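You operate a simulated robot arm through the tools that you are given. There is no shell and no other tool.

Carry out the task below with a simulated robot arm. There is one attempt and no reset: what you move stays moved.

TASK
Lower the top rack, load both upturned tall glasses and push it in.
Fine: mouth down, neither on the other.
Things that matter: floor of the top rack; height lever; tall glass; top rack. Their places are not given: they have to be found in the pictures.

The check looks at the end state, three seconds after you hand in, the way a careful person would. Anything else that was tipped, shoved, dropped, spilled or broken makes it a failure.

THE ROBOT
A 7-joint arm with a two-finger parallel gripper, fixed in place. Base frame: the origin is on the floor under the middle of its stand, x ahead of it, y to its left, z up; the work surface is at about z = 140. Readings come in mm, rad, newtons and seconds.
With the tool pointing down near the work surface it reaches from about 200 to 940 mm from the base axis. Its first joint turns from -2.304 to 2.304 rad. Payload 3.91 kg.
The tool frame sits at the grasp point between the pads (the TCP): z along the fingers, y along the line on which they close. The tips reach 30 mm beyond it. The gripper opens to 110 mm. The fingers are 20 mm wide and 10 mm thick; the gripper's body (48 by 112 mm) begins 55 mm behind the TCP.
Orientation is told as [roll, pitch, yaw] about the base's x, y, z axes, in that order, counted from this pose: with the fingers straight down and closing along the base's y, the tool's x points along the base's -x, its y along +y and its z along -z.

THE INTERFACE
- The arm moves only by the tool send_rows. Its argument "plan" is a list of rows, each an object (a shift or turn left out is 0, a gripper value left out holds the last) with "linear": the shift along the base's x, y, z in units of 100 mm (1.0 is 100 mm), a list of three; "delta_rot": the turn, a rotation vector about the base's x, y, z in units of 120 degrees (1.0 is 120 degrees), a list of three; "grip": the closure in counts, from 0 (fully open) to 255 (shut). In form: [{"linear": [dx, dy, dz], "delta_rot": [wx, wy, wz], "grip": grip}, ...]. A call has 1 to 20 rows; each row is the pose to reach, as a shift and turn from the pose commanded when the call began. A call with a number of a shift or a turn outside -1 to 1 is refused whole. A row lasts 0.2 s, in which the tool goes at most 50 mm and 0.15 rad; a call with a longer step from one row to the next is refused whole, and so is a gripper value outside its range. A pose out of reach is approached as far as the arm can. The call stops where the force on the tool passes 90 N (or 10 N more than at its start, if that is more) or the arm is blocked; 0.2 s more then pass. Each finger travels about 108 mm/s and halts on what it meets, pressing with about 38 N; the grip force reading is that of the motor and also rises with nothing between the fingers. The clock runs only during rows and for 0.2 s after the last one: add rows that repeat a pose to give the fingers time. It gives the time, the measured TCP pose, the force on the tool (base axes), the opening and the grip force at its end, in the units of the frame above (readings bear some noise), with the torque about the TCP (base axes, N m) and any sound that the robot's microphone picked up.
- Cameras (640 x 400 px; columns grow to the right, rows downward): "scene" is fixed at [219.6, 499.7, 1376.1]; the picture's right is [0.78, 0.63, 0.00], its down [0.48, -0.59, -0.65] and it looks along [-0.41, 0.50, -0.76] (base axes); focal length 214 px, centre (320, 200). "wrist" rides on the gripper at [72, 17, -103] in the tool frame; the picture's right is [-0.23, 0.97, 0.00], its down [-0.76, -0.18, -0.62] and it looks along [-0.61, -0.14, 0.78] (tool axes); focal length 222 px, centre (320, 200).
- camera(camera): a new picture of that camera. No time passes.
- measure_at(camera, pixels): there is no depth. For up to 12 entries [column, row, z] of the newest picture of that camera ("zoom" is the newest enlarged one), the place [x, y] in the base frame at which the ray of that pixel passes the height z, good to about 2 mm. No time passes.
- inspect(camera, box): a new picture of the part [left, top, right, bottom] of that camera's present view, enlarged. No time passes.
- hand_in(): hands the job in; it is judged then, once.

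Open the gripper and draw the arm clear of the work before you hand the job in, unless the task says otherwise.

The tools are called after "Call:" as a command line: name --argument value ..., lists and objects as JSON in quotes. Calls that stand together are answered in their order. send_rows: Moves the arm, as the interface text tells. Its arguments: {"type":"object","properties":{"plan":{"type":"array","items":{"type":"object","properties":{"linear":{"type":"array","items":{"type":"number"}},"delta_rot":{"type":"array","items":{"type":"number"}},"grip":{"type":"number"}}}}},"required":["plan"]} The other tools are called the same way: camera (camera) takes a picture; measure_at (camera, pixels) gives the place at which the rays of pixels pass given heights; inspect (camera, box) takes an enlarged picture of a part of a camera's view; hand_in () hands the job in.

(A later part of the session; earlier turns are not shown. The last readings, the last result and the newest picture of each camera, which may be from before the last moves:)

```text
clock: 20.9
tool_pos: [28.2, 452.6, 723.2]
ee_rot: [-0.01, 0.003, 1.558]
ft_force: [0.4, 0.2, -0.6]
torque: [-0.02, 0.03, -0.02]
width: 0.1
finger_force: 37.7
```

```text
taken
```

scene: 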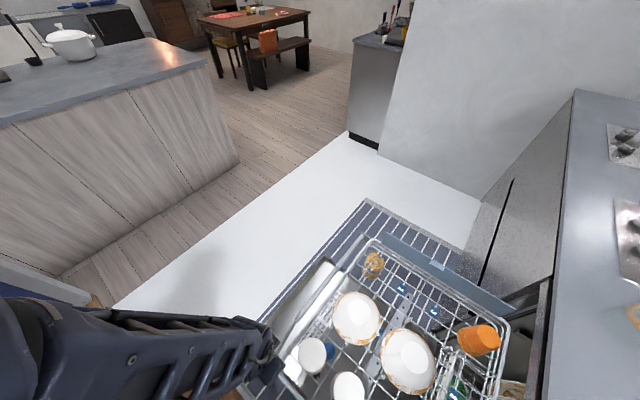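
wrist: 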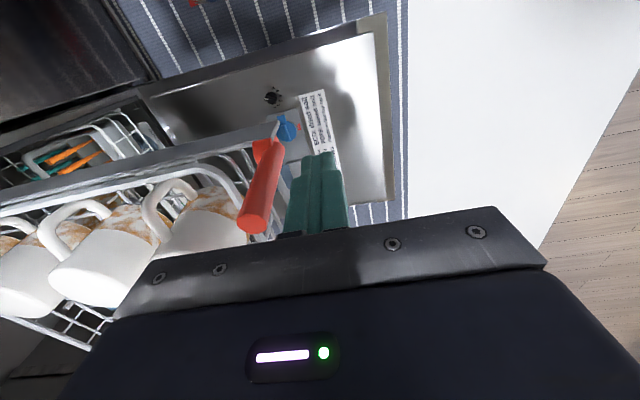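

The fingers are now on the −x side of the knob, whose end is at (252,220). I push +x slowly, about 20 mm beyond contact, and look.

Call:
send_rows --plan '[{"linear": [0.06, 0, 0]}, {"linear": [0.12, 0, 0]}, {"linear": [0.17, 0, 0]}, {"linear": [0.22, 0, 0]}, {"linear": [0.27, 0, 0]}, {"linear": [0.32, 0, 0]}, {"linear": [0.36, 0, 0]}, {"linear": [0.4, 0, 0]}]'

Call:
camera --camera "wrist"

Call:
camera --camera "scene"

```text
clock: 22.6
tool_pos: [67.9, 452.2, 722.2]
ee_rot: [-0.009, 0.003, 1.559]
ft_force: [-0.5, -0.2, -0.4]
torque: [-0.01, 0.0, -0.03]
width: 0.2
finger_force: 37.7
```

```text
taken
```

wrist: 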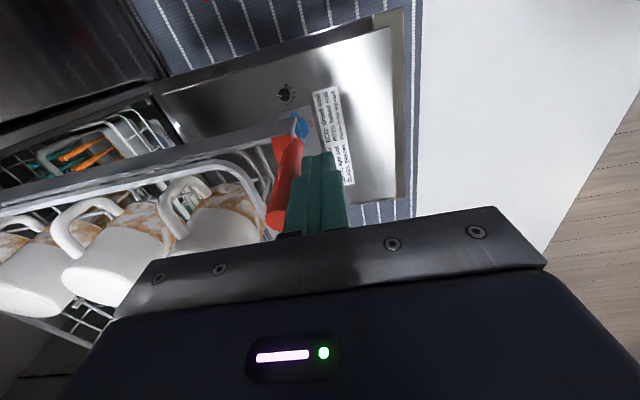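

```text
taken
```

scene: 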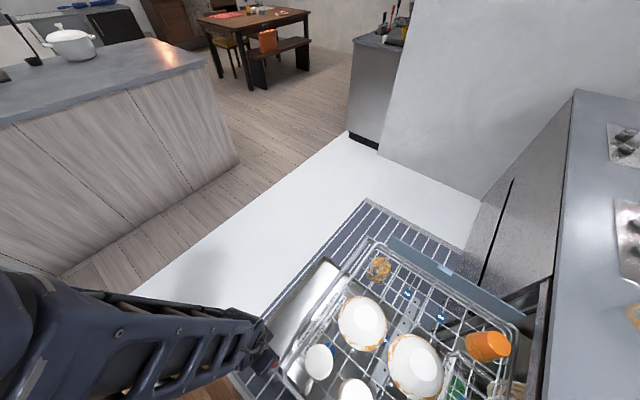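

The rack slid back in with the push (mug at scene (318,362)) rather than the lever turning. I zoom in on the lever's hinge to understand it.

Call:
inspect --camera "wrist" --box '[220, 110, 340, 240]'

Call:
inspect --camera "scene" --box '[230, 320, 340, 400]'

```text
3.08 times, centred on (280, 175) of wrist
```

zoom: 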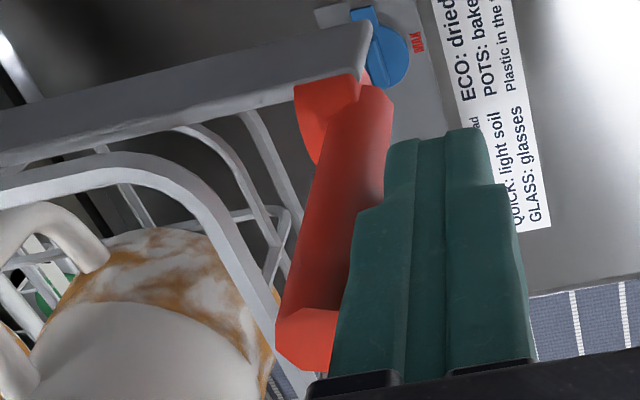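

```text
5.00 times, centred on (285, 360) of scene
```

zoom: 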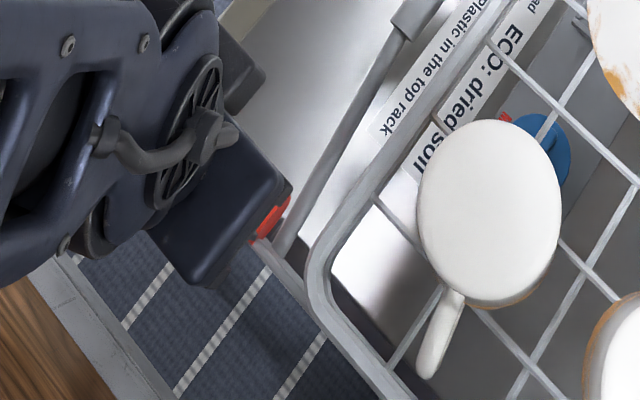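

I measure the lever's base and end now to see if its tilt changed from the initial −6°.

Call:
measure_at --camera "wrist" --pixels '[[275, 219, 737], [275, 219, 725], [275, 219, 710], [290, 150, 645], [290, 150, 655], [296, 145, 645], [270, 185, 660], [256, 172, 660]]'

Call:
measure_at --camera "scene" --pixels '[[318, 362, 680], [283, 372, 660], [283, 372, 640]]'

```text
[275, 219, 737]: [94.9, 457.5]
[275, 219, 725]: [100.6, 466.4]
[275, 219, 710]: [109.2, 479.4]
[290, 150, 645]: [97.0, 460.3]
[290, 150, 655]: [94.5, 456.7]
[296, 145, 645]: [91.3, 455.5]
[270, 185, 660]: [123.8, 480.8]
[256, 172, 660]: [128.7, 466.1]
```

```text
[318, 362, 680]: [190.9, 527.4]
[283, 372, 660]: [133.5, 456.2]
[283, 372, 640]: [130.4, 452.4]
```

The tilt may have changed by a few degrees, but that is within noise. I retreat to the same relative viewpoint as before to compare the lever's angle directly.

Call:
send_rows --plan '[{"linear": [-0.2, 0, 0]}, {"linear": [-0.2, 0, 0.4]}, {"linear": [-0.2, -0.2, 0.8]}, {"linear": [-0.1, -0.6, 1.0]}, {"linear": [0.0, -0.9, 1.0]}, {"linear": [0.16, -1.0, 1.0]}]'

Call:
send_rows --plan '[{"linear": [0, -0.12, 0.42]}, {"linear": [0, -0.12, 0.84], "delta_rot": [0, 0, 0]}]'

Call:
camera --camera "wrist"

Call:
inspect --camera "wrist" --box '[260, 110, 400, 230]'

Call:
camera --camera "scene"

```text
clock: 24.1
tool_pos: [84.3, 353.3, 822.4]
ee_rot: [-0.01, 0.001, 1.557]
ft_force: [-0.9, -0.6, 0.5]
torque: [0.0, 0.0, 0.01]
width: 0.2
finger_force: 37.5
```

```text
clock: 24.6
tool_pos: [82.9, 340.6, 907.7]
ee_rot: [-0.009, 0.004, 1.56]
ft_force: [0.0, 0.1, 0.5]
torque: [-0.01, 0.01, -0.01]
width: 0.2
finger_force: 38.1
```

```text
taken
```

wrist: 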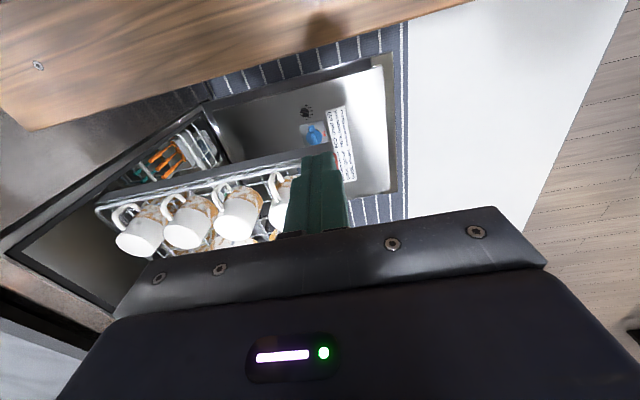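

```text
3.33 times, centred on (330, 170) of wrist
```

zoom: 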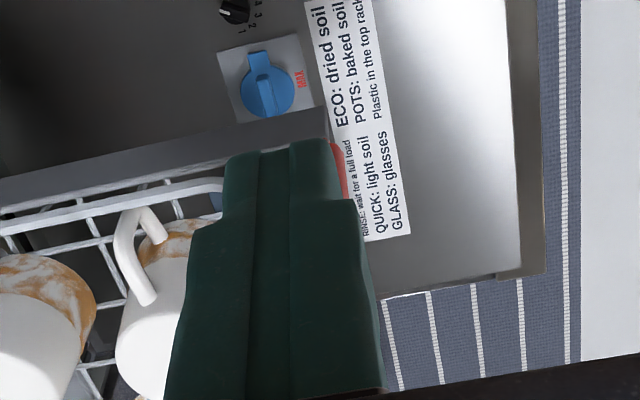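

```text
taken
```

scene: 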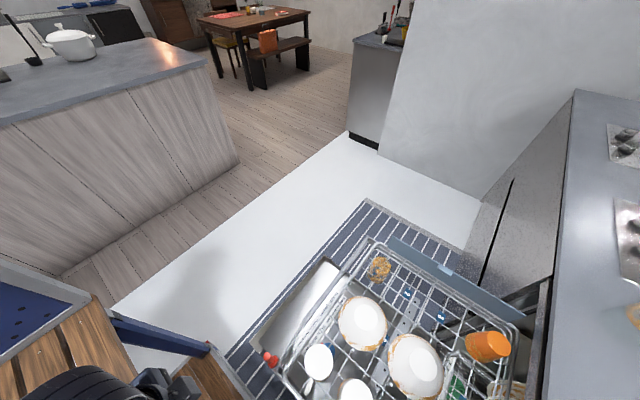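

The closed fingers block the view, so I open them and zoom in on the lever in both views; the scene camera shows it at (270,359).

Call:
send_rows --plan '[{"grip": 0}, {"grip": 0}, {"grip": 0}]'

Call:
inspect --camera "wrist" --box '[260, 110, 400, 230]'

Call:
inspect --camera "scene" --box '[240, 340, 336, 400]'

Call:
inspect --camera "scene" --box '[340, 230, 560, 400]'

```text
clock: 25.4
tool_pos: [83.0, 341.3, 906.8]
ee_rot: [-0.01, 0.003, 1.559]
ft_force: [-0.5, 0.6, 0.0]
torque: [-0.02, -0.02, 0.0]
width: 110.4
finger_force: 0.1
```

```text
3.33 times, centred on (330, 170) of wrist
```

zoom: 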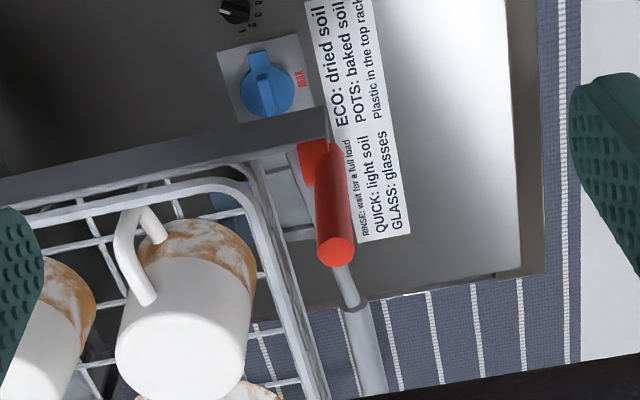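

```text
6.67 times, centred on (288, 370) of scene
```

zoom: 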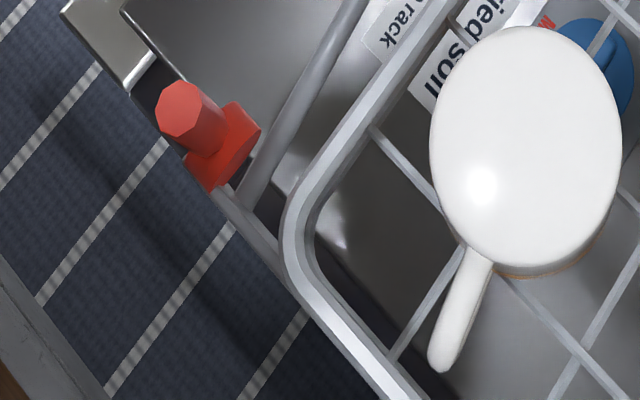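

```text
2.35 times, centred on (450, 315) of scene
```

zoom: 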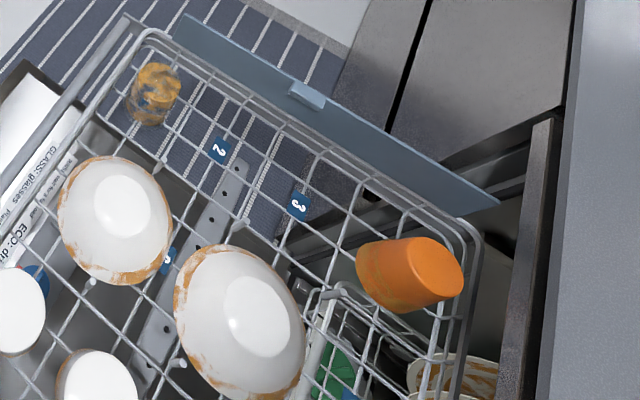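

The lever angle looks unchanged: the rack slides freely, so pushing alone cannot turn it. I measure lever, handle and rim positions now to grip the knob and turn it with the wrist instead.

Call:
camera --camera "wrist"

Call:
measure_at --camera "wrist" --pixels '[[335, 185, 737], [335, 185, 730], [328, 153, 645], [328, 153, 655], [337, 196, 700], [345, 225, 700], [345, 225, 680]]'

Call:
measure_at --camera "scene" --pixels '[[267, 356.5, 737], [272, 362, 650], [281, 360, 660], [281, 360, 700], [295, 340, 660], [295, 340, 700], [292, 358, 660], [305, 335, 660]]'

```text
taken
```

wrist: 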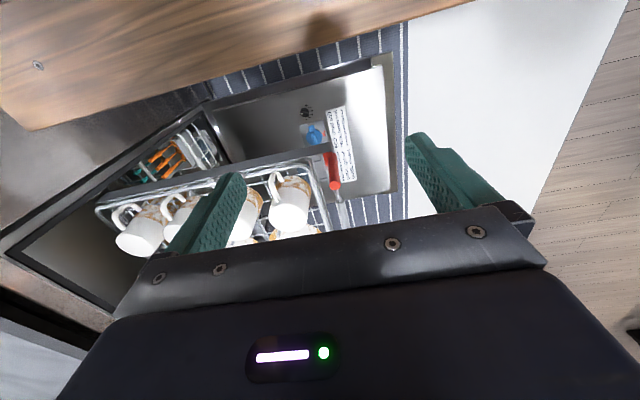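

```text
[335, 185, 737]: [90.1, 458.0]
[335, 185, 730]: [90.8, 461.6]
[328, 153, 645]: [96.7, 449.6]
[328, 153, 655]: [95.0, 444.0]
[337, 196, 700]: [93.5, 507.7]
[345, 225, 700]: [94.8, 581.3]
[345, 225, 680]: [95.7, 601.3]
```

```text
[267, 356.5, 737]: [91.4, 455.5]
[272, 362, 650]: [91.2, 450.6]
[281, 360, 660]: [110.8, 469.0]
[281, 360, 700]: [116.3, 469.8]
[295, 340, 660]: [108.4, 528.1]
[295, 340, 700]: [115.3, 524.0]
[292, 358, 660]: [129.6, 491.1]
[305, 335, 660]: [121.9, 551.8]
```

The knob's axis is at about (92, 455.5) at z=715, leaning about 4° toward −x. I go above it with the gripper half open and tilt the tool to match, then lower around it.

Call:
send_rows --plan '[{"linear": [0.03, 0.38, -0.1], "delta_rot": [0, -0.01, 0], "grip": 116}, {"linear": [0.06, 0.76, -0.3], "delta_rot": [0, -0.02, 0], "grip": 116}, {"linear": [0.09, 1.0, -0.6], "delta_rot": [0, -0.036, 0], "grip": 116}, {"linear": [0.09, 1.0, -0.9], "delta_rot": [0, -0.036, 0], "grip": 116}]'

Call:
send_rows --plan '[{"linear": [0, 0.14, -0.2]}, {"linear": [0, 0.14, -0.5]}, {"linear": [0, 0.14, -0.8]}, {"linear": [0, 0.14, -1.0]}]'

Call:
camera --camera "wrist"

```text
clock: 26.4
tool_pos: [92.1, 441.4, 816.5]
ee_rot: [-0.083, 0.001, 1.56]
ft_force: [0.1, 0.0, 0.8]
torque: [0.03, -0.02, -0.03]
width: 60.1
finger_force: 0.1
```

```text
clock: 27.4
tool_pos: [93.5, 455.9, 716.9]
ee_rot: [-0.084, 0.001, 1.558]
ft_force: [-0.2, 0.6, -0.2]
torque: [0.0, 0.02, 0.0]
width: 59.9
finger_force: 0.0
```

```text
taken
```

wrist: 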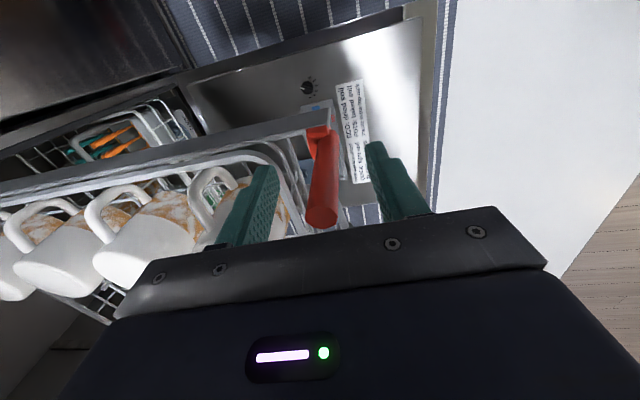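

The knob at (322,180) is between the fingers. I close on it.

Call:
send_rows --plan '[{"grip": 255}, {"grip": 255}, {"grip": 255}]'

Call:
inspect --camera "wrist" --box '[220, 100, 420, 240]'

```text
clock: 28.2
tool_pos: [92.4, 455.5, 716.1]
ee_rot: [-0.083, 0.003, 1.559]
ft_force: [1.1, 1.9, -9.8]
torque: [0.06, 2.43, -0.12]
width: 20.6
finger_force: 45.2
```

```text
2.86 times, centred on (320, 170) of wrist
```

zoom: 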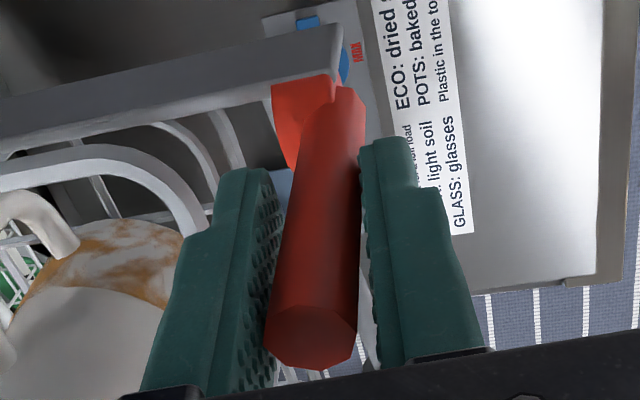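

The grip holds (20.6 mm) with a 2.4 N·m moment, so the lever resists turning a little against my tilt. I now turn the tool about the lever's pivot toward +x by 0.15 rad and read the torque.

Call:
send_rows --plan '[{"linear": [0.036, 0, 0], "delta_rot": [0, 0.024, 0]}, {"linear": [0.072, 0, 0], "delta_rot": [0, 0.048, 0]}, {"linear": [0.107, 0, -0.001], "delta_rot": [0, 0.0716, 0]}, {"linear": [0.107, 0, -0.001], "delta_rot": [0, 0.0716, 0]}]'

Call:
inspect --camera "wrist" --box '[220, 100, 420, 240]'

Call:
camera --camera "scene"

```text
clock: 29.2
tool_pos: [104.8, 454.5, 717.2]
ee_rot: [0.066, 0.004, 1.559]
ft_force: [1.3, 2.4, -2.9]
torque: [0.09, -2.34, 0.12]
width: 19.6
finger_force: 44.7
```

```text
2.86 times, centred on (320, 170) of wrist
```

zoom: 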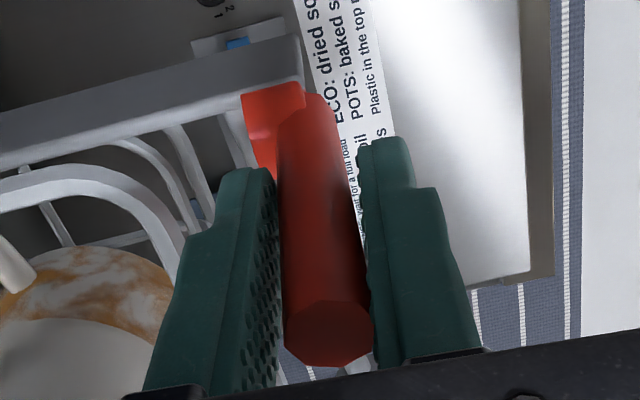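

```text
taken
```

scene: 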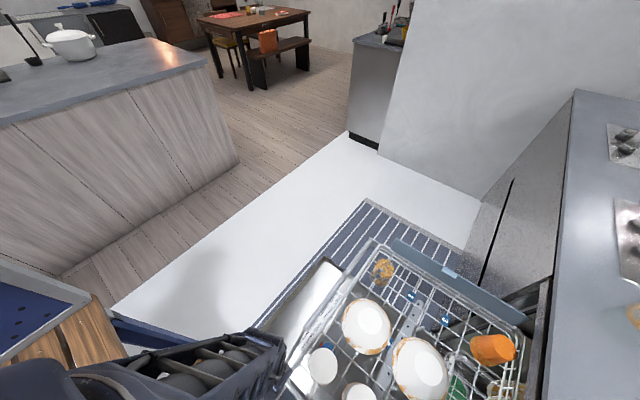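

The torque flipped to −2.3 N·m, meaning the knob is nearly upright and stiff about y. I return to the neutral tilt and test how it yields sideways in −y, gently.

Call:
send_rows --plan '[{"linear": [-0.03, 0, 0], "delta_rot": [0, -0.018, 0]}, {"linear": [-0.055, 0, 0], "delta_rot": [0, -0.036, 0]}, {"linear": [-0.055, 0, 0], "delta_rot": [0, -0.036, 0]}]'

Call:
send_rows --plan '[{"linear": [0, -0.02, 0]}, {"linear": [0, -0.04, 0]}, {"linear": [0, -0.06, 0]}, {"linear": [0, -0.06, 0]}]'

Call:
inspect --camera "wrist" --box '[220, 100, 420, 240]'

```text
clock: 30.1
tool_pos: [99.0, 454.2, 716.2]
ee_rot: [-0.009, 0.003, 1.559]
ft_force: [-1.4, 0.5, -1.8]
torque: [-0.1, 1.62, -0.01]
width: 16.8
finger_force: 45.1
```

```text
clock: 31.1
tool_pos: [97.7, 451.1, 716.3]
ee_rot: [-0.009, 0.0, 1.558]
ft_force: [-0.4, 28.8, 11.3]
torque: [0.73, 1.67, -0.01]
width: 16.7
finger_force: 44.9
```

```text
2.86 times, centred on (320, 170) of wrist
```

zoom: 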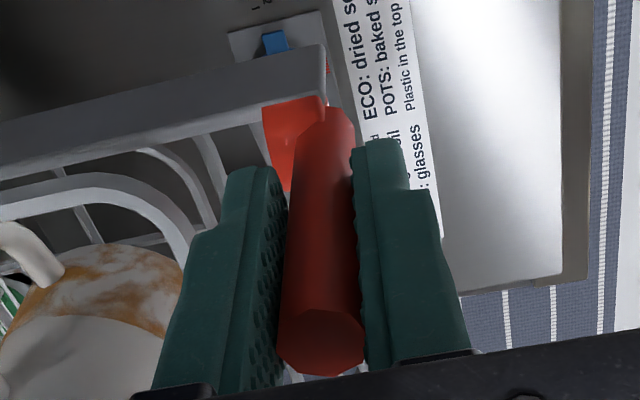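

Sideways it gave 29 N for about 3 mm, so unclear. I push a bit further in −y while gripped and watch whether the knob follows or resists.

Call:
send_rows --plan '[{"linear": [0, -0.02, 0]}, {"linear": [0, -0.04, 0]}, {"linear": [0, -0.06, 0]}, {"linear": [0, -0.06, 0]}]'

Call:
inspect --camera "wrist" --box '[220, 100, 420, 240]'

```text
clock: 32.0
tool_pos: [98.2, 443.7, 715.3]
ee_rot: [-0.009, 0.0, 1.559]
ft_force: [1.3, 35.2, -1.7]
torque: [0.15, 1.68, 0.04]
width: 16.7
finger_force: 44.9
```

```text
2.86 times, centred on (320, 170) of wrist
```

zoom: 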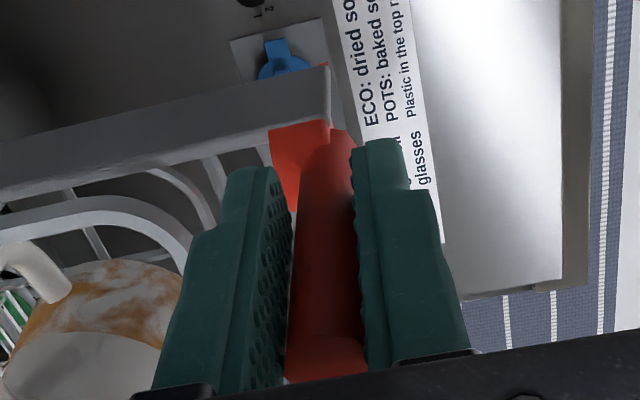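

The knob slipped within the pads at 35 N, so the lever is stiff sideways. I re-centre on it, and then test pressing down.

Call:
send_rows --plan '[{"linear": [0, 0.0, 0], "grip": 200}, {"linear": [0, 0.04, 0], "grip": 180}, {"linear": [0, 0.08, 0], "grip": 150}, {"linear": [0, 0.11, 0], "grip": 150}, {"linear": [0, 0.11, 0], "grip": 255}, {"linear": [0, 0.11, 0], "grip": 255}, {"linear": [0, 0.11, 0], "grip": 255}]'

Call:
send_rows --plan '[{"linear": [0, 0, -0.015]}, {"linear": [0, 0, -0.03]}, {"linear": [0, 0, -0.045]}, {"linear": [0, 0, -0.06]}, {"linear": [0, 0, -0.06]}]'

Call:
camera --camera "wrist"

Call:
camera --camera "scene"

```text
clock: 33.6
tool_pos: [98.9, 454.1, 715.9]
ee_rot: [-0.008, 0.003, 1.558]
ft_force: [0.3, -0.4, -1.5]
torque: [-0.12, 1.74, -0.01]
width: 16.6
finger_force: 45.2
```

```text
clock: 34.9
tool_pos: [99.0, 455.2, 709.7]
ee_rot: [-0.009, -0.002, 1.557]
ft_force: [-1.8, 5.5, 34.5]
torque: [0.23, 1.79, -0.03]
width: 16.5
finger_force: 44.5
```

```text
taken
```

wrist: 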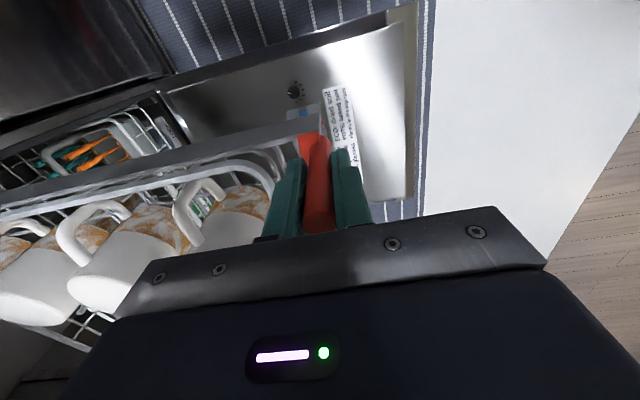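

```text
taken
```

scene: 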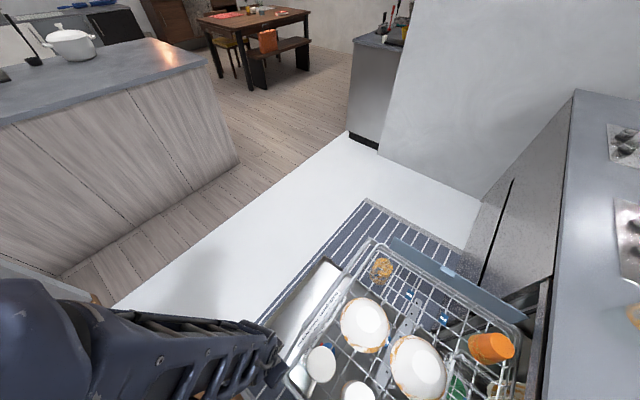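

Pressing down just slips at 35 N. The rod sits in front of the hub like a clock hand, so it may sweep about the x axis; I release, go to its −y side with closed fingers, and prepare to push toward +y where the rack cannot slide.

Call:
send_rows --plan '[{"grip": 116}, {"grip": 116}, {"linear": [0, 0, 0.35], "grip": 116}, {"linear": [0, 0, 0.75], "grip": 116}, {"linear": [0, -0.4, 0.75], "grip": 255}, {"linear": [0, -0.4, 0.75], "grip": 255}, {"linear": [0, -0.4, 0.4], "grip": 255}, {"linear": [0, -0.4, 0.1], "grip": 255}]'

Call:
camera --camera "wrist"

Call:
camera --camera "scene"

```text
clock: 36.6
tool_pos: [99.1, 413.1, 718.7]
ee_rot: [-0.009, 0.001, 1.558]
ft_force: [0.4, -1.6, 0.4]
torque: [0.0, -0.02, -0.01]
width: 0.0
finger_force: 38.0
```

```text
taken
```

wrist: 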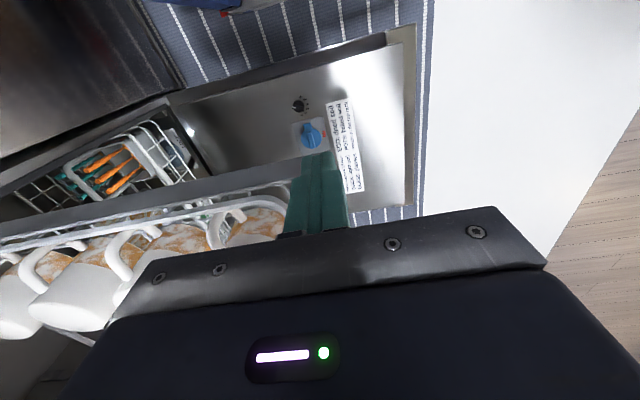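

```text
taken
```

scene: 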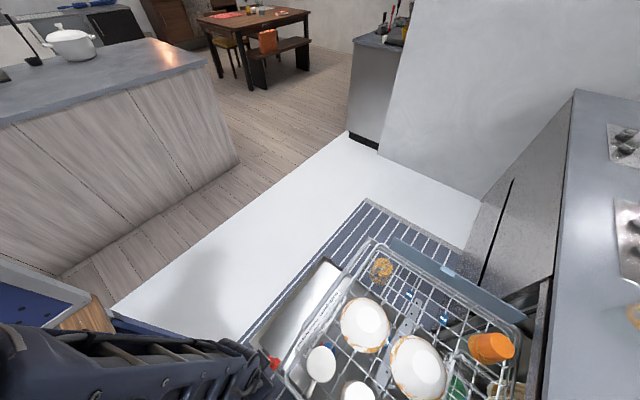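

The closed fingers are beside the rod (rod hidden behind them at (300,190)). I push +y slowly and watch the force.

Call:
send_rows --plan '[{"linear": [0, 0.08, 0]}, {"linear": [0, 0.16, 0]}, {"linear": [0, 0.22, 0]}, {"linear": [0, 0.25, 0]}, {"linear": [0, 0.28, 0]}, {"linear": [0, 0.31, 0]}, {"linear": [0, 0.33, 0]}]'

Call:
inspect --camera "scene" --box '[230, 320, 340, 400]'

Call:
inspect --camera "wrist" --box '[220, 100, 420, 240]'

```text
clock: 38.2
tool_pos: [98.7, 447.5, 720.0]
ee_rot: [-0.008, 0.001, 1.558]
ft_force: [-0.7, -7.4, 0.4]
torque: [-0.27, -0.03, -0.01]
width: 0.0
finger_force: 37.8
```

```text
5.00 times, centred on (285, 360) of scene
```

zoom: 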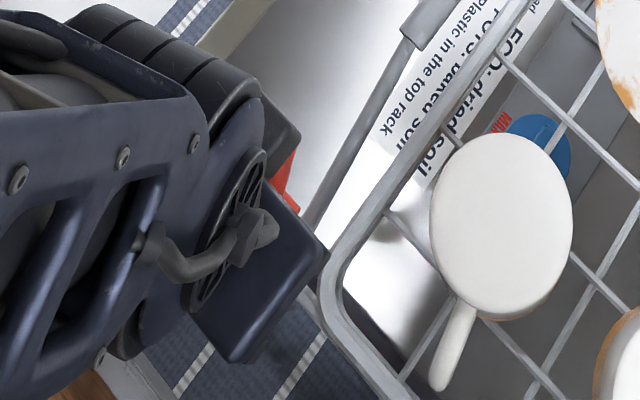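

```text
2.86 times, centred on (320, 170) of wrist
```

zoom: 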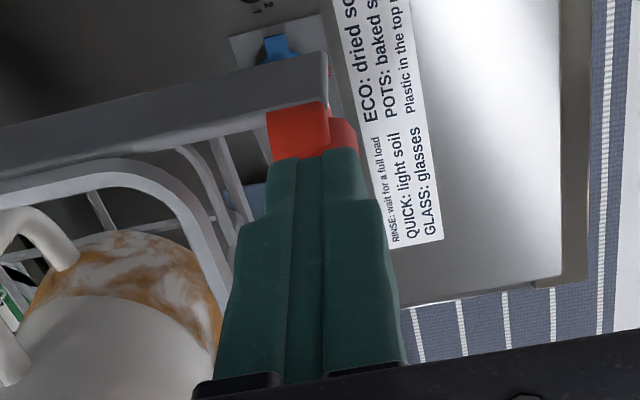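

It yields: the tool went 11 mm past first contact with only 7 N, so the lever swings toward +y. I keep pushing +y.

Call:
send_rows --plan '[{"linear": [0, 0.04, 0]}, {"linear": [0, 0.08, 0]}, {"linear": [0, 0.12, 0]}, {"linear": [0, 0.16, 0]}, {"linear": [0, 0.2, 0]}, {"linear": [0, 0.2, 0]}]'

Call:
inspect --camera "wrist" --box '[220, 100, 420, 240]'

Call:
camera --camera "scene"

```text
clock: 39.6
tool_pos: [98.7, 468.1, 719.6]
ee_rot: [-0.009, 0.003, 1.56]
ft_force: [0.1, -2.2, 3.1]
torque: [-0.08, 0.05, -0.05]
width: 0.0
finger_force: 37.5
```

```text
2.86 times, centred on (320, 170) of wrist
```

zoom: 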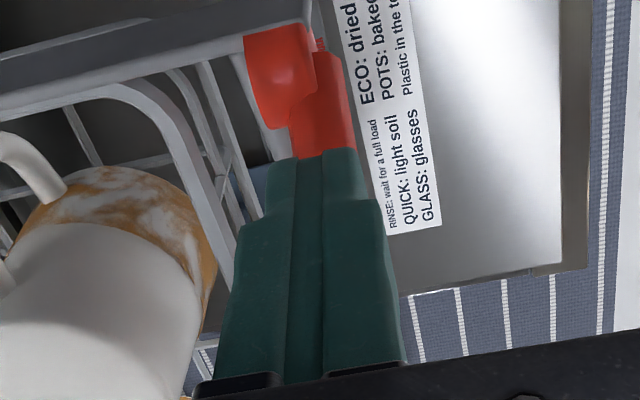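

```text
taken
```

scene: 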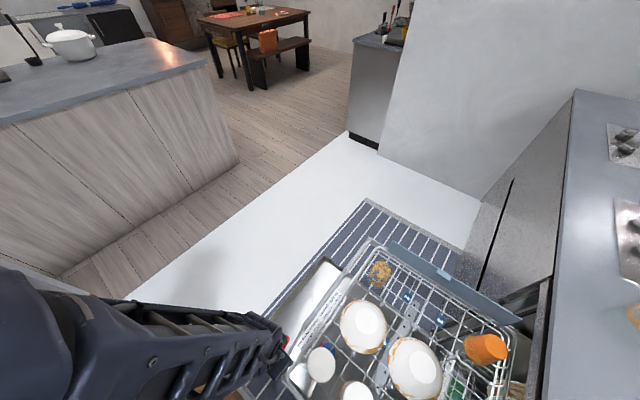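

The lever is swinging and the rack is sinking (orange cup moved from scene (490,347) to (484,349), toward the nadir). I continue +y while lowering a little to stay on the rod.

Call:
send_rows --plan '[{"linear": [0, 0.04, -0.03]}, {"linear": [0, 0.08, -0.06]}, {"linear": [0, 0.12, -0.1]}, {"linear": [0, 0.16, -0.14]}, {"linear": [0, 0.2, -0.18]}, {"linear": [0, 0.24, -0.2]}, {"linear": [0, 0.28, -0.2]}]'

Call:
inspect --camera "wrist" --box '[220, 60, 420, 240]'

Call:
camera --camera "scene"

```text
clock: 41.2
tool_pos: [98.0, 495.5, 700.9]
ee_rot: [-0.008, 0.001, 1.559]
ft_force: [-0.2, -0.8, 4.5]
torque: [0.0, 0.04, 0.01]
width: 0.0
finger_force: 37.5
```

```text
2.22 times, centred on (320, 150) of wrist
```

zoom: 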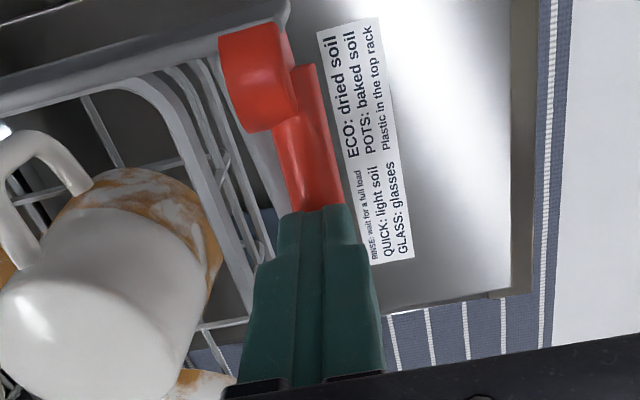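

```text
taken
```

scene: 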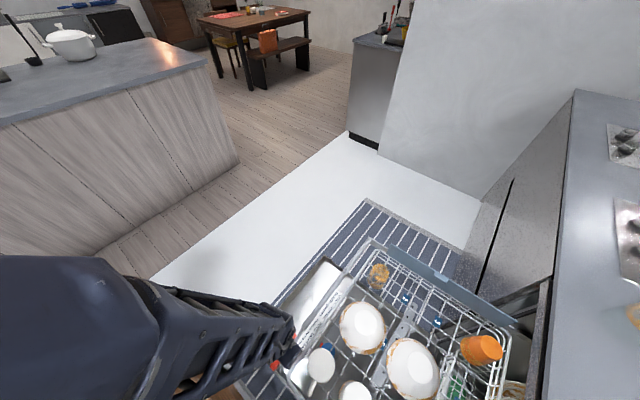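

The lever leans past 50° and the rack keeps sinking. I continue diagonally (+y, down).

Call:
send_rows --plan '[{"linear": [0, 0.04, -0.04]}, {"linear": [0, 0.08, -0.08]}, {"linear": [0, 0.12, -0.12]}, {"linear": [0, 0.16, -0.16]}, {"linear": [0, 0.19, -0.2]}, {"linear": [0, 0.22, -0.24]}]'

Call:
inspect --camera "wrist" --box '[220, 60, 420, 240]'

Call:
camera --camera "scene"

```text
clock: 42.1
tool_pos: [97.8, 504.9, 693.1]
ee_rot: [-0.01, 0.003, 1.558]
ft_force: [-0.7, -14.5, 41.7]
torque: [-0.69, -0.02, 0.01]
width: 0.0
finger_force: 37.6
stopped in row 4: the force on the tool passed its limit at 106 N (the readings are from after the stop); the commanded pose is now the measured one
```

```text
2.22 times, centred on (320, 150) of wrist
```

zoom: 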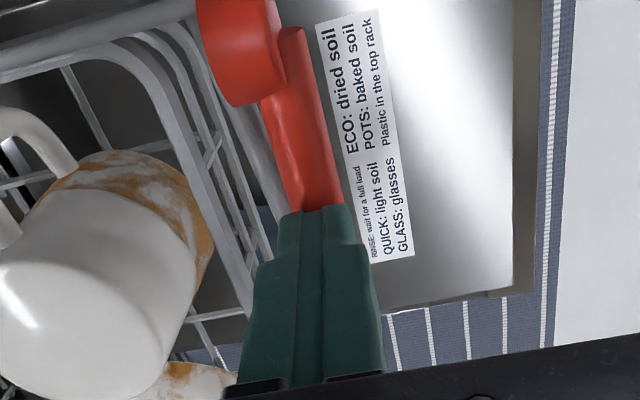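

```text
taken
```

scene: 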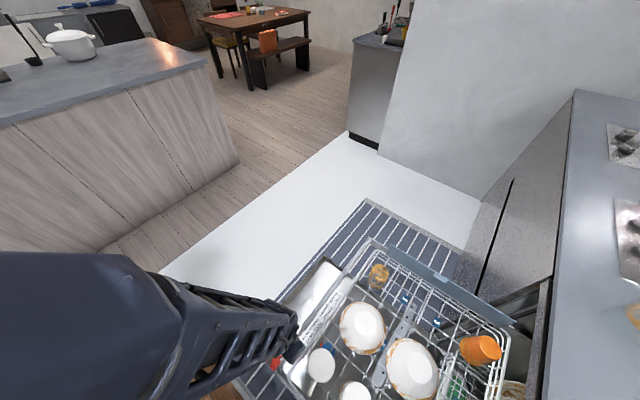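

The force rose to 106 N, so the lever reached its end of travel. I lift off and look at whether the lever and rack stay low.

Call:
send_rows --plan '[{"linear": [0, -0.02, 0.1]}, {"linear": [0, -0.02, 0.4]}, {"linear": [0, -0.1, 0.8]}, {"linear": [0, -0.4, 1.0]}, {"linear": [0, -0.8, 1.0]}, {"linear": [-0.05, -1.0, 1.0]}]'

Call:
send_rows --plan '[{"linear": [-0.05, -0.4, 0.4], "grip": 0}, {"linear": [-0.1, -0.6, 0.8], "grip": 0}, {"linear": [-0.1, -0.65, 1.0], "grip": 0}]'

Call:
camera --camera "wrist"

Call:
camera --camera "scene"

Call:
inspect --camera "wrist" --box '[220, 60, 420, 240]'

```text
clock: 43.5
tool_pos: [93.8, 405.6, 791.5]
ee_rot: [-0.01, 0.005, 1.558]
ft_force: [0.2, -0.3, 0.1]
torque: [0.01, 0.02, -0.01]
width: 0.0
finger_force: 38.0
```

```text
refused: row 1 steps farther than a row can; nothing moved
```

```text
taken
```

wrist: 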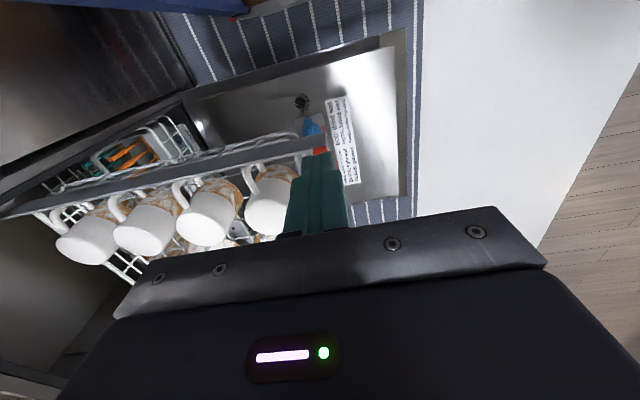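

```text
taken
```

scene: 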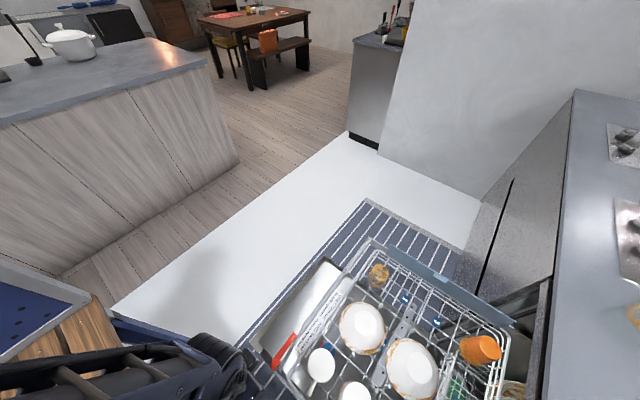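

```text
2.22 times, centred on (320, 150) of wrist
```

zoom: 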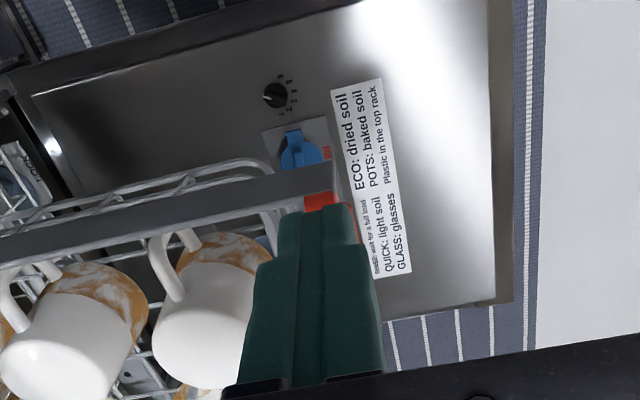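

The red lever now lies along the front (scene (285,349)) and the rack rim sits below the side beam, so the rack is lowered. I zoom in to confirm and see the rack floor's free places.

Call:
inspect --camera "scene" --box '[240, 310, 384, 400]'

Call:
inspect --camera "scene" --box '[340, 230, 560, 400]'

Call:
measure_at --camera "scene" --pixels '[[272, 370, 645], [296, 333, 660], [321, 363, 650], [379, 270, 600], [379, 270, 560], [409, 300, 560], [440, 320, 560], [480, 350, 620]]'

```text
4.44 times, centred on (312, 355) of scene
```

zoom: 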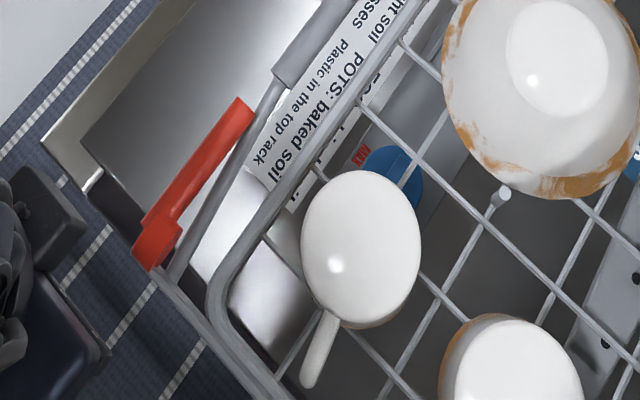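

```text
2.35 times, centred on (450, 315) of scene
```

zoom: 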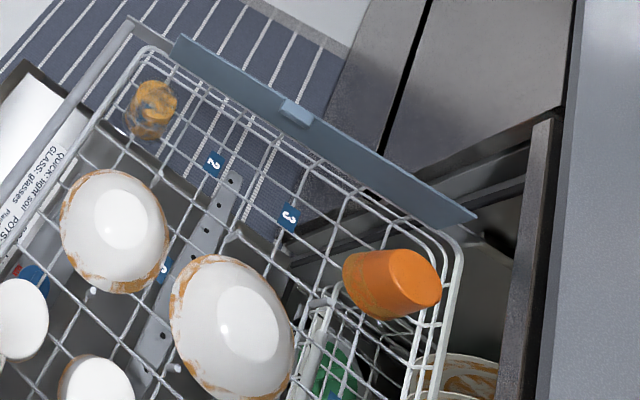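

```text
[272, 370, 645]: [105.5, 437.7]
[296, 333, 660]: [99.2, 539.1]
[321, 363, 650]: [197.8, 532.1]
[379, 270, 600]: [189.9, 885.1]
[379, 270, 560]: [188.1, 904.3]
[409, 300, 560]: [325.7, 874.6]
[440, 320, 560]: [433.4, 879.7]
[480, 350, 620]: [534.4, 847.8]
```

The rack is lowered. I open the gripper and move above the rack's far column to study its floor between the short glass and the orange cup.

Call:
send_rows --plan '[{"linear": [0.1, 0.1, 0.4], "grip": 0}, {"linear": [0.2, 0.3, 0.8], "delta_rot": [0, 0, -0.06], "grip": 0}, {"linear": [0.3, 0.6, 1.0], "delta_rot": [0, 0, -0.12]}, {"linear": [0.4, 0.9, 1.0], "delta_rot": [0, 0, -0.18]}, {"linear": [0.5, 1.0, 1.0], "delta_rot": [0, 0, -0.24]}, {"linear": [0.6, 1.0, 1.0], "delta_rot": [0, 0, -0.3]}]'

Call:
send_rows --plan '[{"linear": [0.15, 0.35, 0.1], "delta_rot": [0, 0, -0.06]}, {"linear": [0.3, 0.7, 0.2], "delta_rot": [0, 0, -0.12]}, {"linear": [0.5, 1.0, 0.3], "delta_rot": [0, 0, -0.18]}, {"linear": [0.7, 1.0, 0.3], "delta_rot": [0, 0, -0.24]}, {"linear": [0.9, 1.0, 0.3], "delta_rot": [0, 0, -0.3]}, {"linear": [1.0, 1.0, 0.3], "delta_rot": [0, 0, -0.37]}, {"linear": [1.0, 1.0, 0.3], "delta_rot": [0, 0, -0.444]}]'

Call:
send_rows --plan '[{"linear": [0.05, 0.45, 0]}, {"linear": [0.1, 0.9, 0]}, {"linear": [0.15, 1.0, 0]}]'

Call:
camera --camera "wrist"

```text
clock: 44.9
tool_pos: [152.8, 506.8, 890.4]
ee_rot: [-0.009, 0.004, 0.927]
ft_force: [-0.2, 0.2, 0.0]
torque: [-0.05, 0.01, 0.0]
width: 109.9
finger_force: 0.0
```

```text
refused: row 7 steps farther than a row can; nothing moved
```

```text
clock: 45.7
tool_pos: [168.6, 606.7, 890.1]
ee_rot: [-0.011, 0.003, 0.93]
ft_force: [0.1, -0.1, 0.5]
torque: [-0.03, 0.02, 0.0]
width: 110.0
finger_force: 0.1
```

```text
taken
```

wrist: 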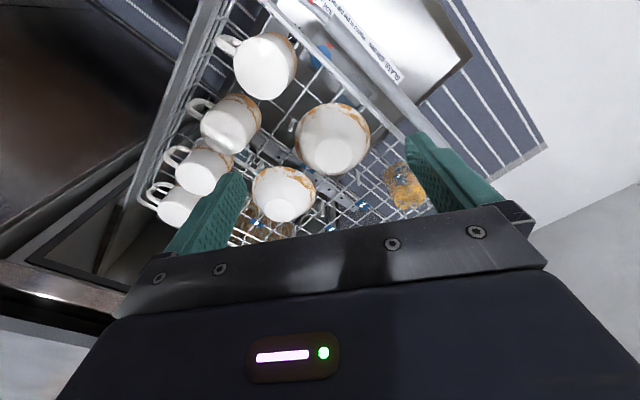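

I finish turning to yaw 0 and move over the far column at about (250, 800, 950).

Call:
send_rows --plan '[{"linear": [0.1, 0.3, 0.1], "delta_rot": [0, 0, -0.06]}, {"linear": [0.2, 0.6, 0.2], "delta_rot": [0, 0, -0.12]}, {"linear": [0.4, 0.9, 0.4], "delta_rot": [0, 0, -0.18]}, {"linear": [0.5, 1.0, 0.6], "delta_rot": [0, 0, -0.24]}, {"linear": [0.6, 1.0, 0.6], "delta_rot": [0, 0, -0.3]}, {"linear": [0.7, 1.0, 0.6], "delta_rot": [0, 0, -0.37]}, {"linear": [0.8, 1.0, 0.6], "delta_rot": [0, 0, -0.44]}]'

Call:
send_rows --plan '[{"linear": [0, 0.4, 0]}, {"linear": [0, 0.8, 0]}, {"linear": [0, 0.9, 0]}]'

Call:
camera --camera "wrist"

Call:
inspect --camera "wrist" --box '[220, 0, 440, 200]'

```text
clock: 47.3
tool_pos: [249.1, 705.8, 950.2]
ee_rot: [-0.01, 0.004, 0.007]
ft_force: [-0.9, 0.1, 0.4]
torque: [0.01, -0.02, 0.0]
width: 109.9
finger_force: 0.1
```

```text
clock: 48.1
tool_pos: [247.7, 796.7, 950.4]
ee_rot: [-0.01, 0.004, 0.01]
ft_force: [0.3, 0.4, -0.3]
torque: [0.0, -0.04, 0.0]
width: 110.1
finger_force: 0.0
```

```text
taken
```

wrist: 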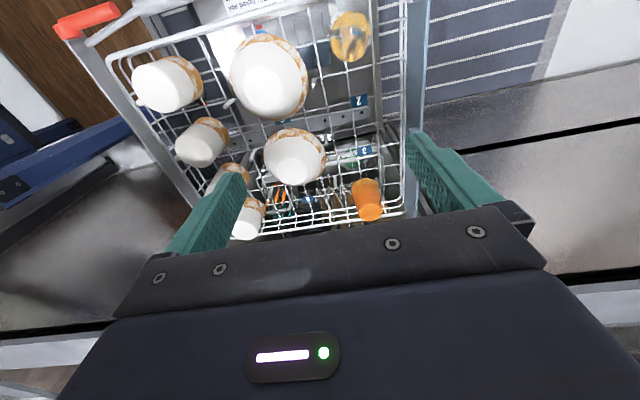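

```text
2.00 times, centred on (330, 100) of wrist
```

zoom: 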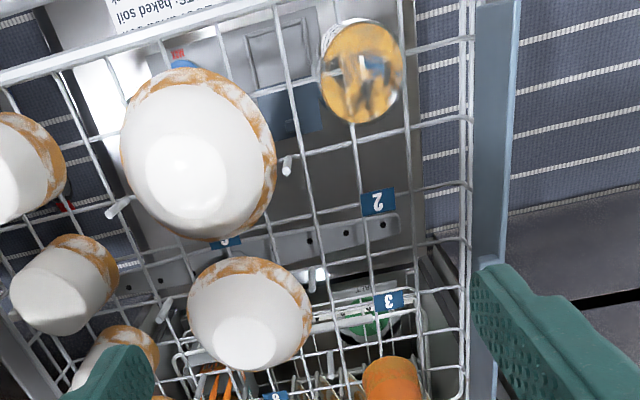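

I triangulate the rack floor's tags "2" (wrist (359,101), scene (405,299)) and "3" (wrist (364,151), scene (437,323)) to get the floor height and positions.

Call:
camera --camera "scene"

Call:
measure_at --camera "wrist" --pixels '[[359, 101.5, 500], [359, 101.5, 540], [359, 101.5, 580], [364, 151, 500], [364, 151, 540], [364, 151, 580], [350, 30, 600], [350, 30, 640], [370, 205, 640], [85, 15, 640]]'

Call:
measure_at --camera "scene" --pixels '[[404.9, 299.3, 500], [404.9, 299.3, 540], [404.9, 299.3, 580], [437.2, 322.7, 500], [437.2, 322.7, 540], [437.2, 322.7, 580], [379, 272, 600], [379, 272, 640]]'

```text
taken
```

scene: 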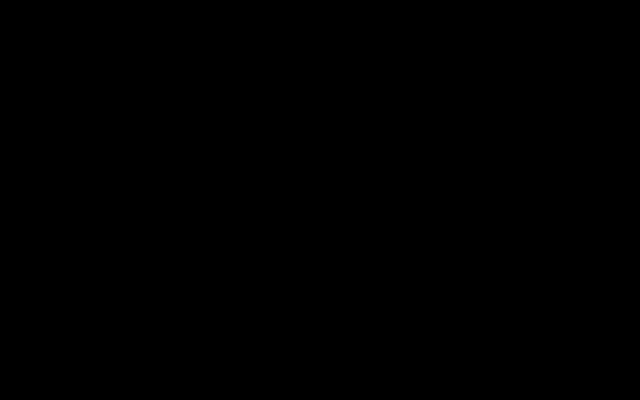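

```text
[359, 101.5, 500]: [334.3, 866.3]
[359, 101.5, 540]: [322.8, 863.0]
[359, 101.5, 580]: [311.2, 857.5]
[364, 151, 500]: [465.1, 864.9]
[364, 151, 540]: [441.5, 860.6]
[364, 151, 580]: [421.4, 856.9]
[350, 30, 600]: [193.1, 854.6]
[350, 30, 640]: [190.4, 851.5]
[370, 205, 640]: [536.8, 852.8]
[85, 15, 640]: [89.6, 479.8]
```

```text
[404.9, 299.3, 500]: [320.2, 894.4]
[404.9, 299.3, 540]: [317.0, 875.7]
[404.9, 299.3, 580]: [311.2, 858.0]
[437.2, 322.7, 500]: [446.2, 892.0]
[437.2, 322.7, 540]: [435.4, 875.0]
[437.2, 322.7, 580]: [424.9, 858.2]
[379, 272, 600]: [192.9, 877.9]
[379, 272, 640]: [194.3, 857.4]
```

The rack floor is at z≈580; tags "2" at (311,858) and "3" at (424,858) mark two free places between the short glass (192,852) and the orange cup (534,848). Now I rise and move toward the counter to locate the tall glasses precisely.

Call:
send_rows --plan '[{"linear": [0, 0, 0.4]}, {"linear": [0, 0, 0.8]}, {"linear": [0, 0, 1.0]}]'

Call:
send_rows --plan '[{"linear": [0.1, 0, 0.4]}, {"linear": [0.3, 0, 0.8]}, {"linear": [0.6, 0, 1.0]}, {"linear": [1.0, 0, 1.0]}]'

Call:
send_rows --plan '[{"linear": [0.4, 0, 0.2]}, {"linear": [0.8, 0, 0.4]}, {"linear": [1.0, 0, 0.6]}]'

Call:
camera --camera "wrist"

Call:
camera --camera "scene"

```text
clock: 48.9
tool_pos: [248.2, 796.4, 1051.4]
ee_rot: [-0.011, 0.005, 0.009]
ft_force: [0.2, -0.7, -0.3]
torque: [-0.02, -0.01, 0.0]
width: 109.8
finger_force: 0.1
```

```text
clock: 49.9
tool_pos: [347.9, 797.5, 1151.4]
ee_rot: [-0.012, 0.004, 0.011]
ft_force: [-1.3, -0.1, 0.6]
torque: [-0.02, -0.03, 0.01]
width: 109.5
finger_force: 0.1
```

```text
clock: 50.7
tool_pos: [449.7, 795.5, 1210.6]
ee_rot: [-0.009, 0.003, 0.007]
ft_force: [-0.5, 1.1, 0.8]
torque: [-0.05, -0.05, 0.0]
width: 110.2
finger_force: 0.1
```

```text
taken
```

wrist: 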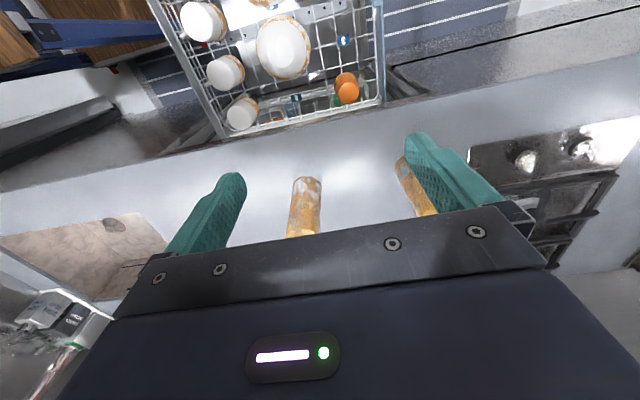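

```text
taken
```

scene: 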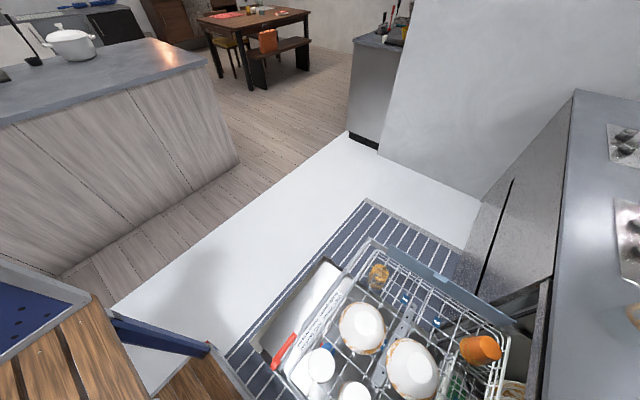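

Glass 1 is at wrist (305,205), partly hidden by the gripper. I move 100 mm further in +x to see both from more nearly above.

Call:
send_rows --plan '[{"linear": [0.4, 0, 0.1]}, {"linear": [0.8, 0, 0.2]}, {"linear": [1.0, 0, 0.4]}]'

Call:
camera --camera "wrist"

Call:
inspect --camera "wrist" --box '[240, 80, 480, 230]'

Call:
inspect --camera "scene" --box '[330, 220, 590, 400]'

```text
clock: 51.5
tool_pos: [542.6, 792.5, 1242.7]
ee_rot: [-0.009, 0.004, 0.01]
ft_force: [-0.2, -0.2, 0.3]
torque: [-0.01, 0.0, 0.01]
width: 110.0
finger_force: 0.0
out of reach, approached as far as the arm can: row 3
```

```text
taken
```

wrist: 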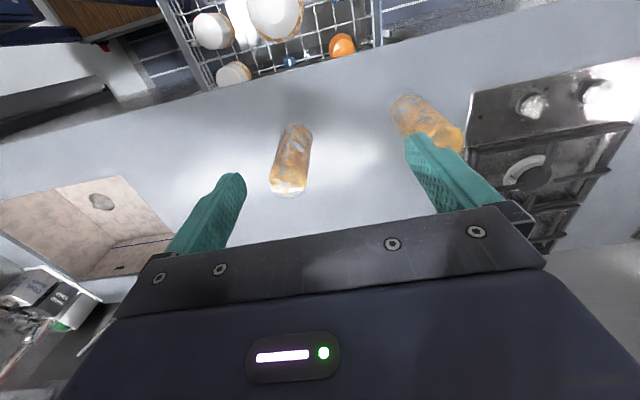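

```text
2.67 times, centred on (360, 155) of wrist
```

zoom: 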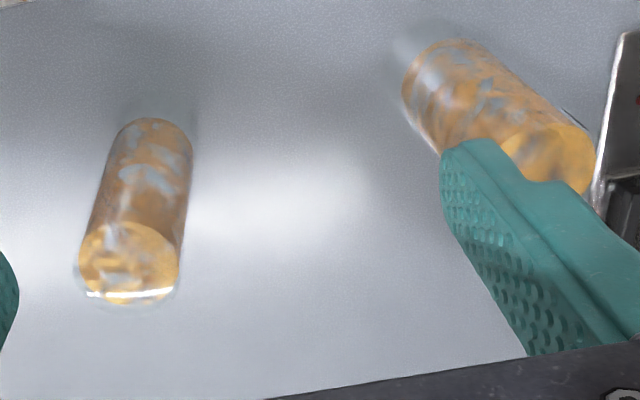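

```text
2.22 times, centred on (460, 310) of scene
```

zoom: 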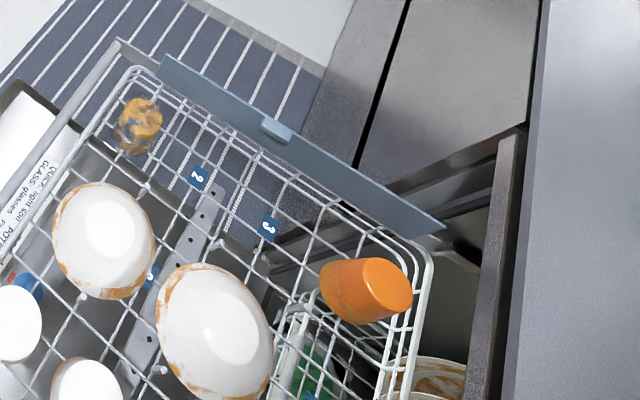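

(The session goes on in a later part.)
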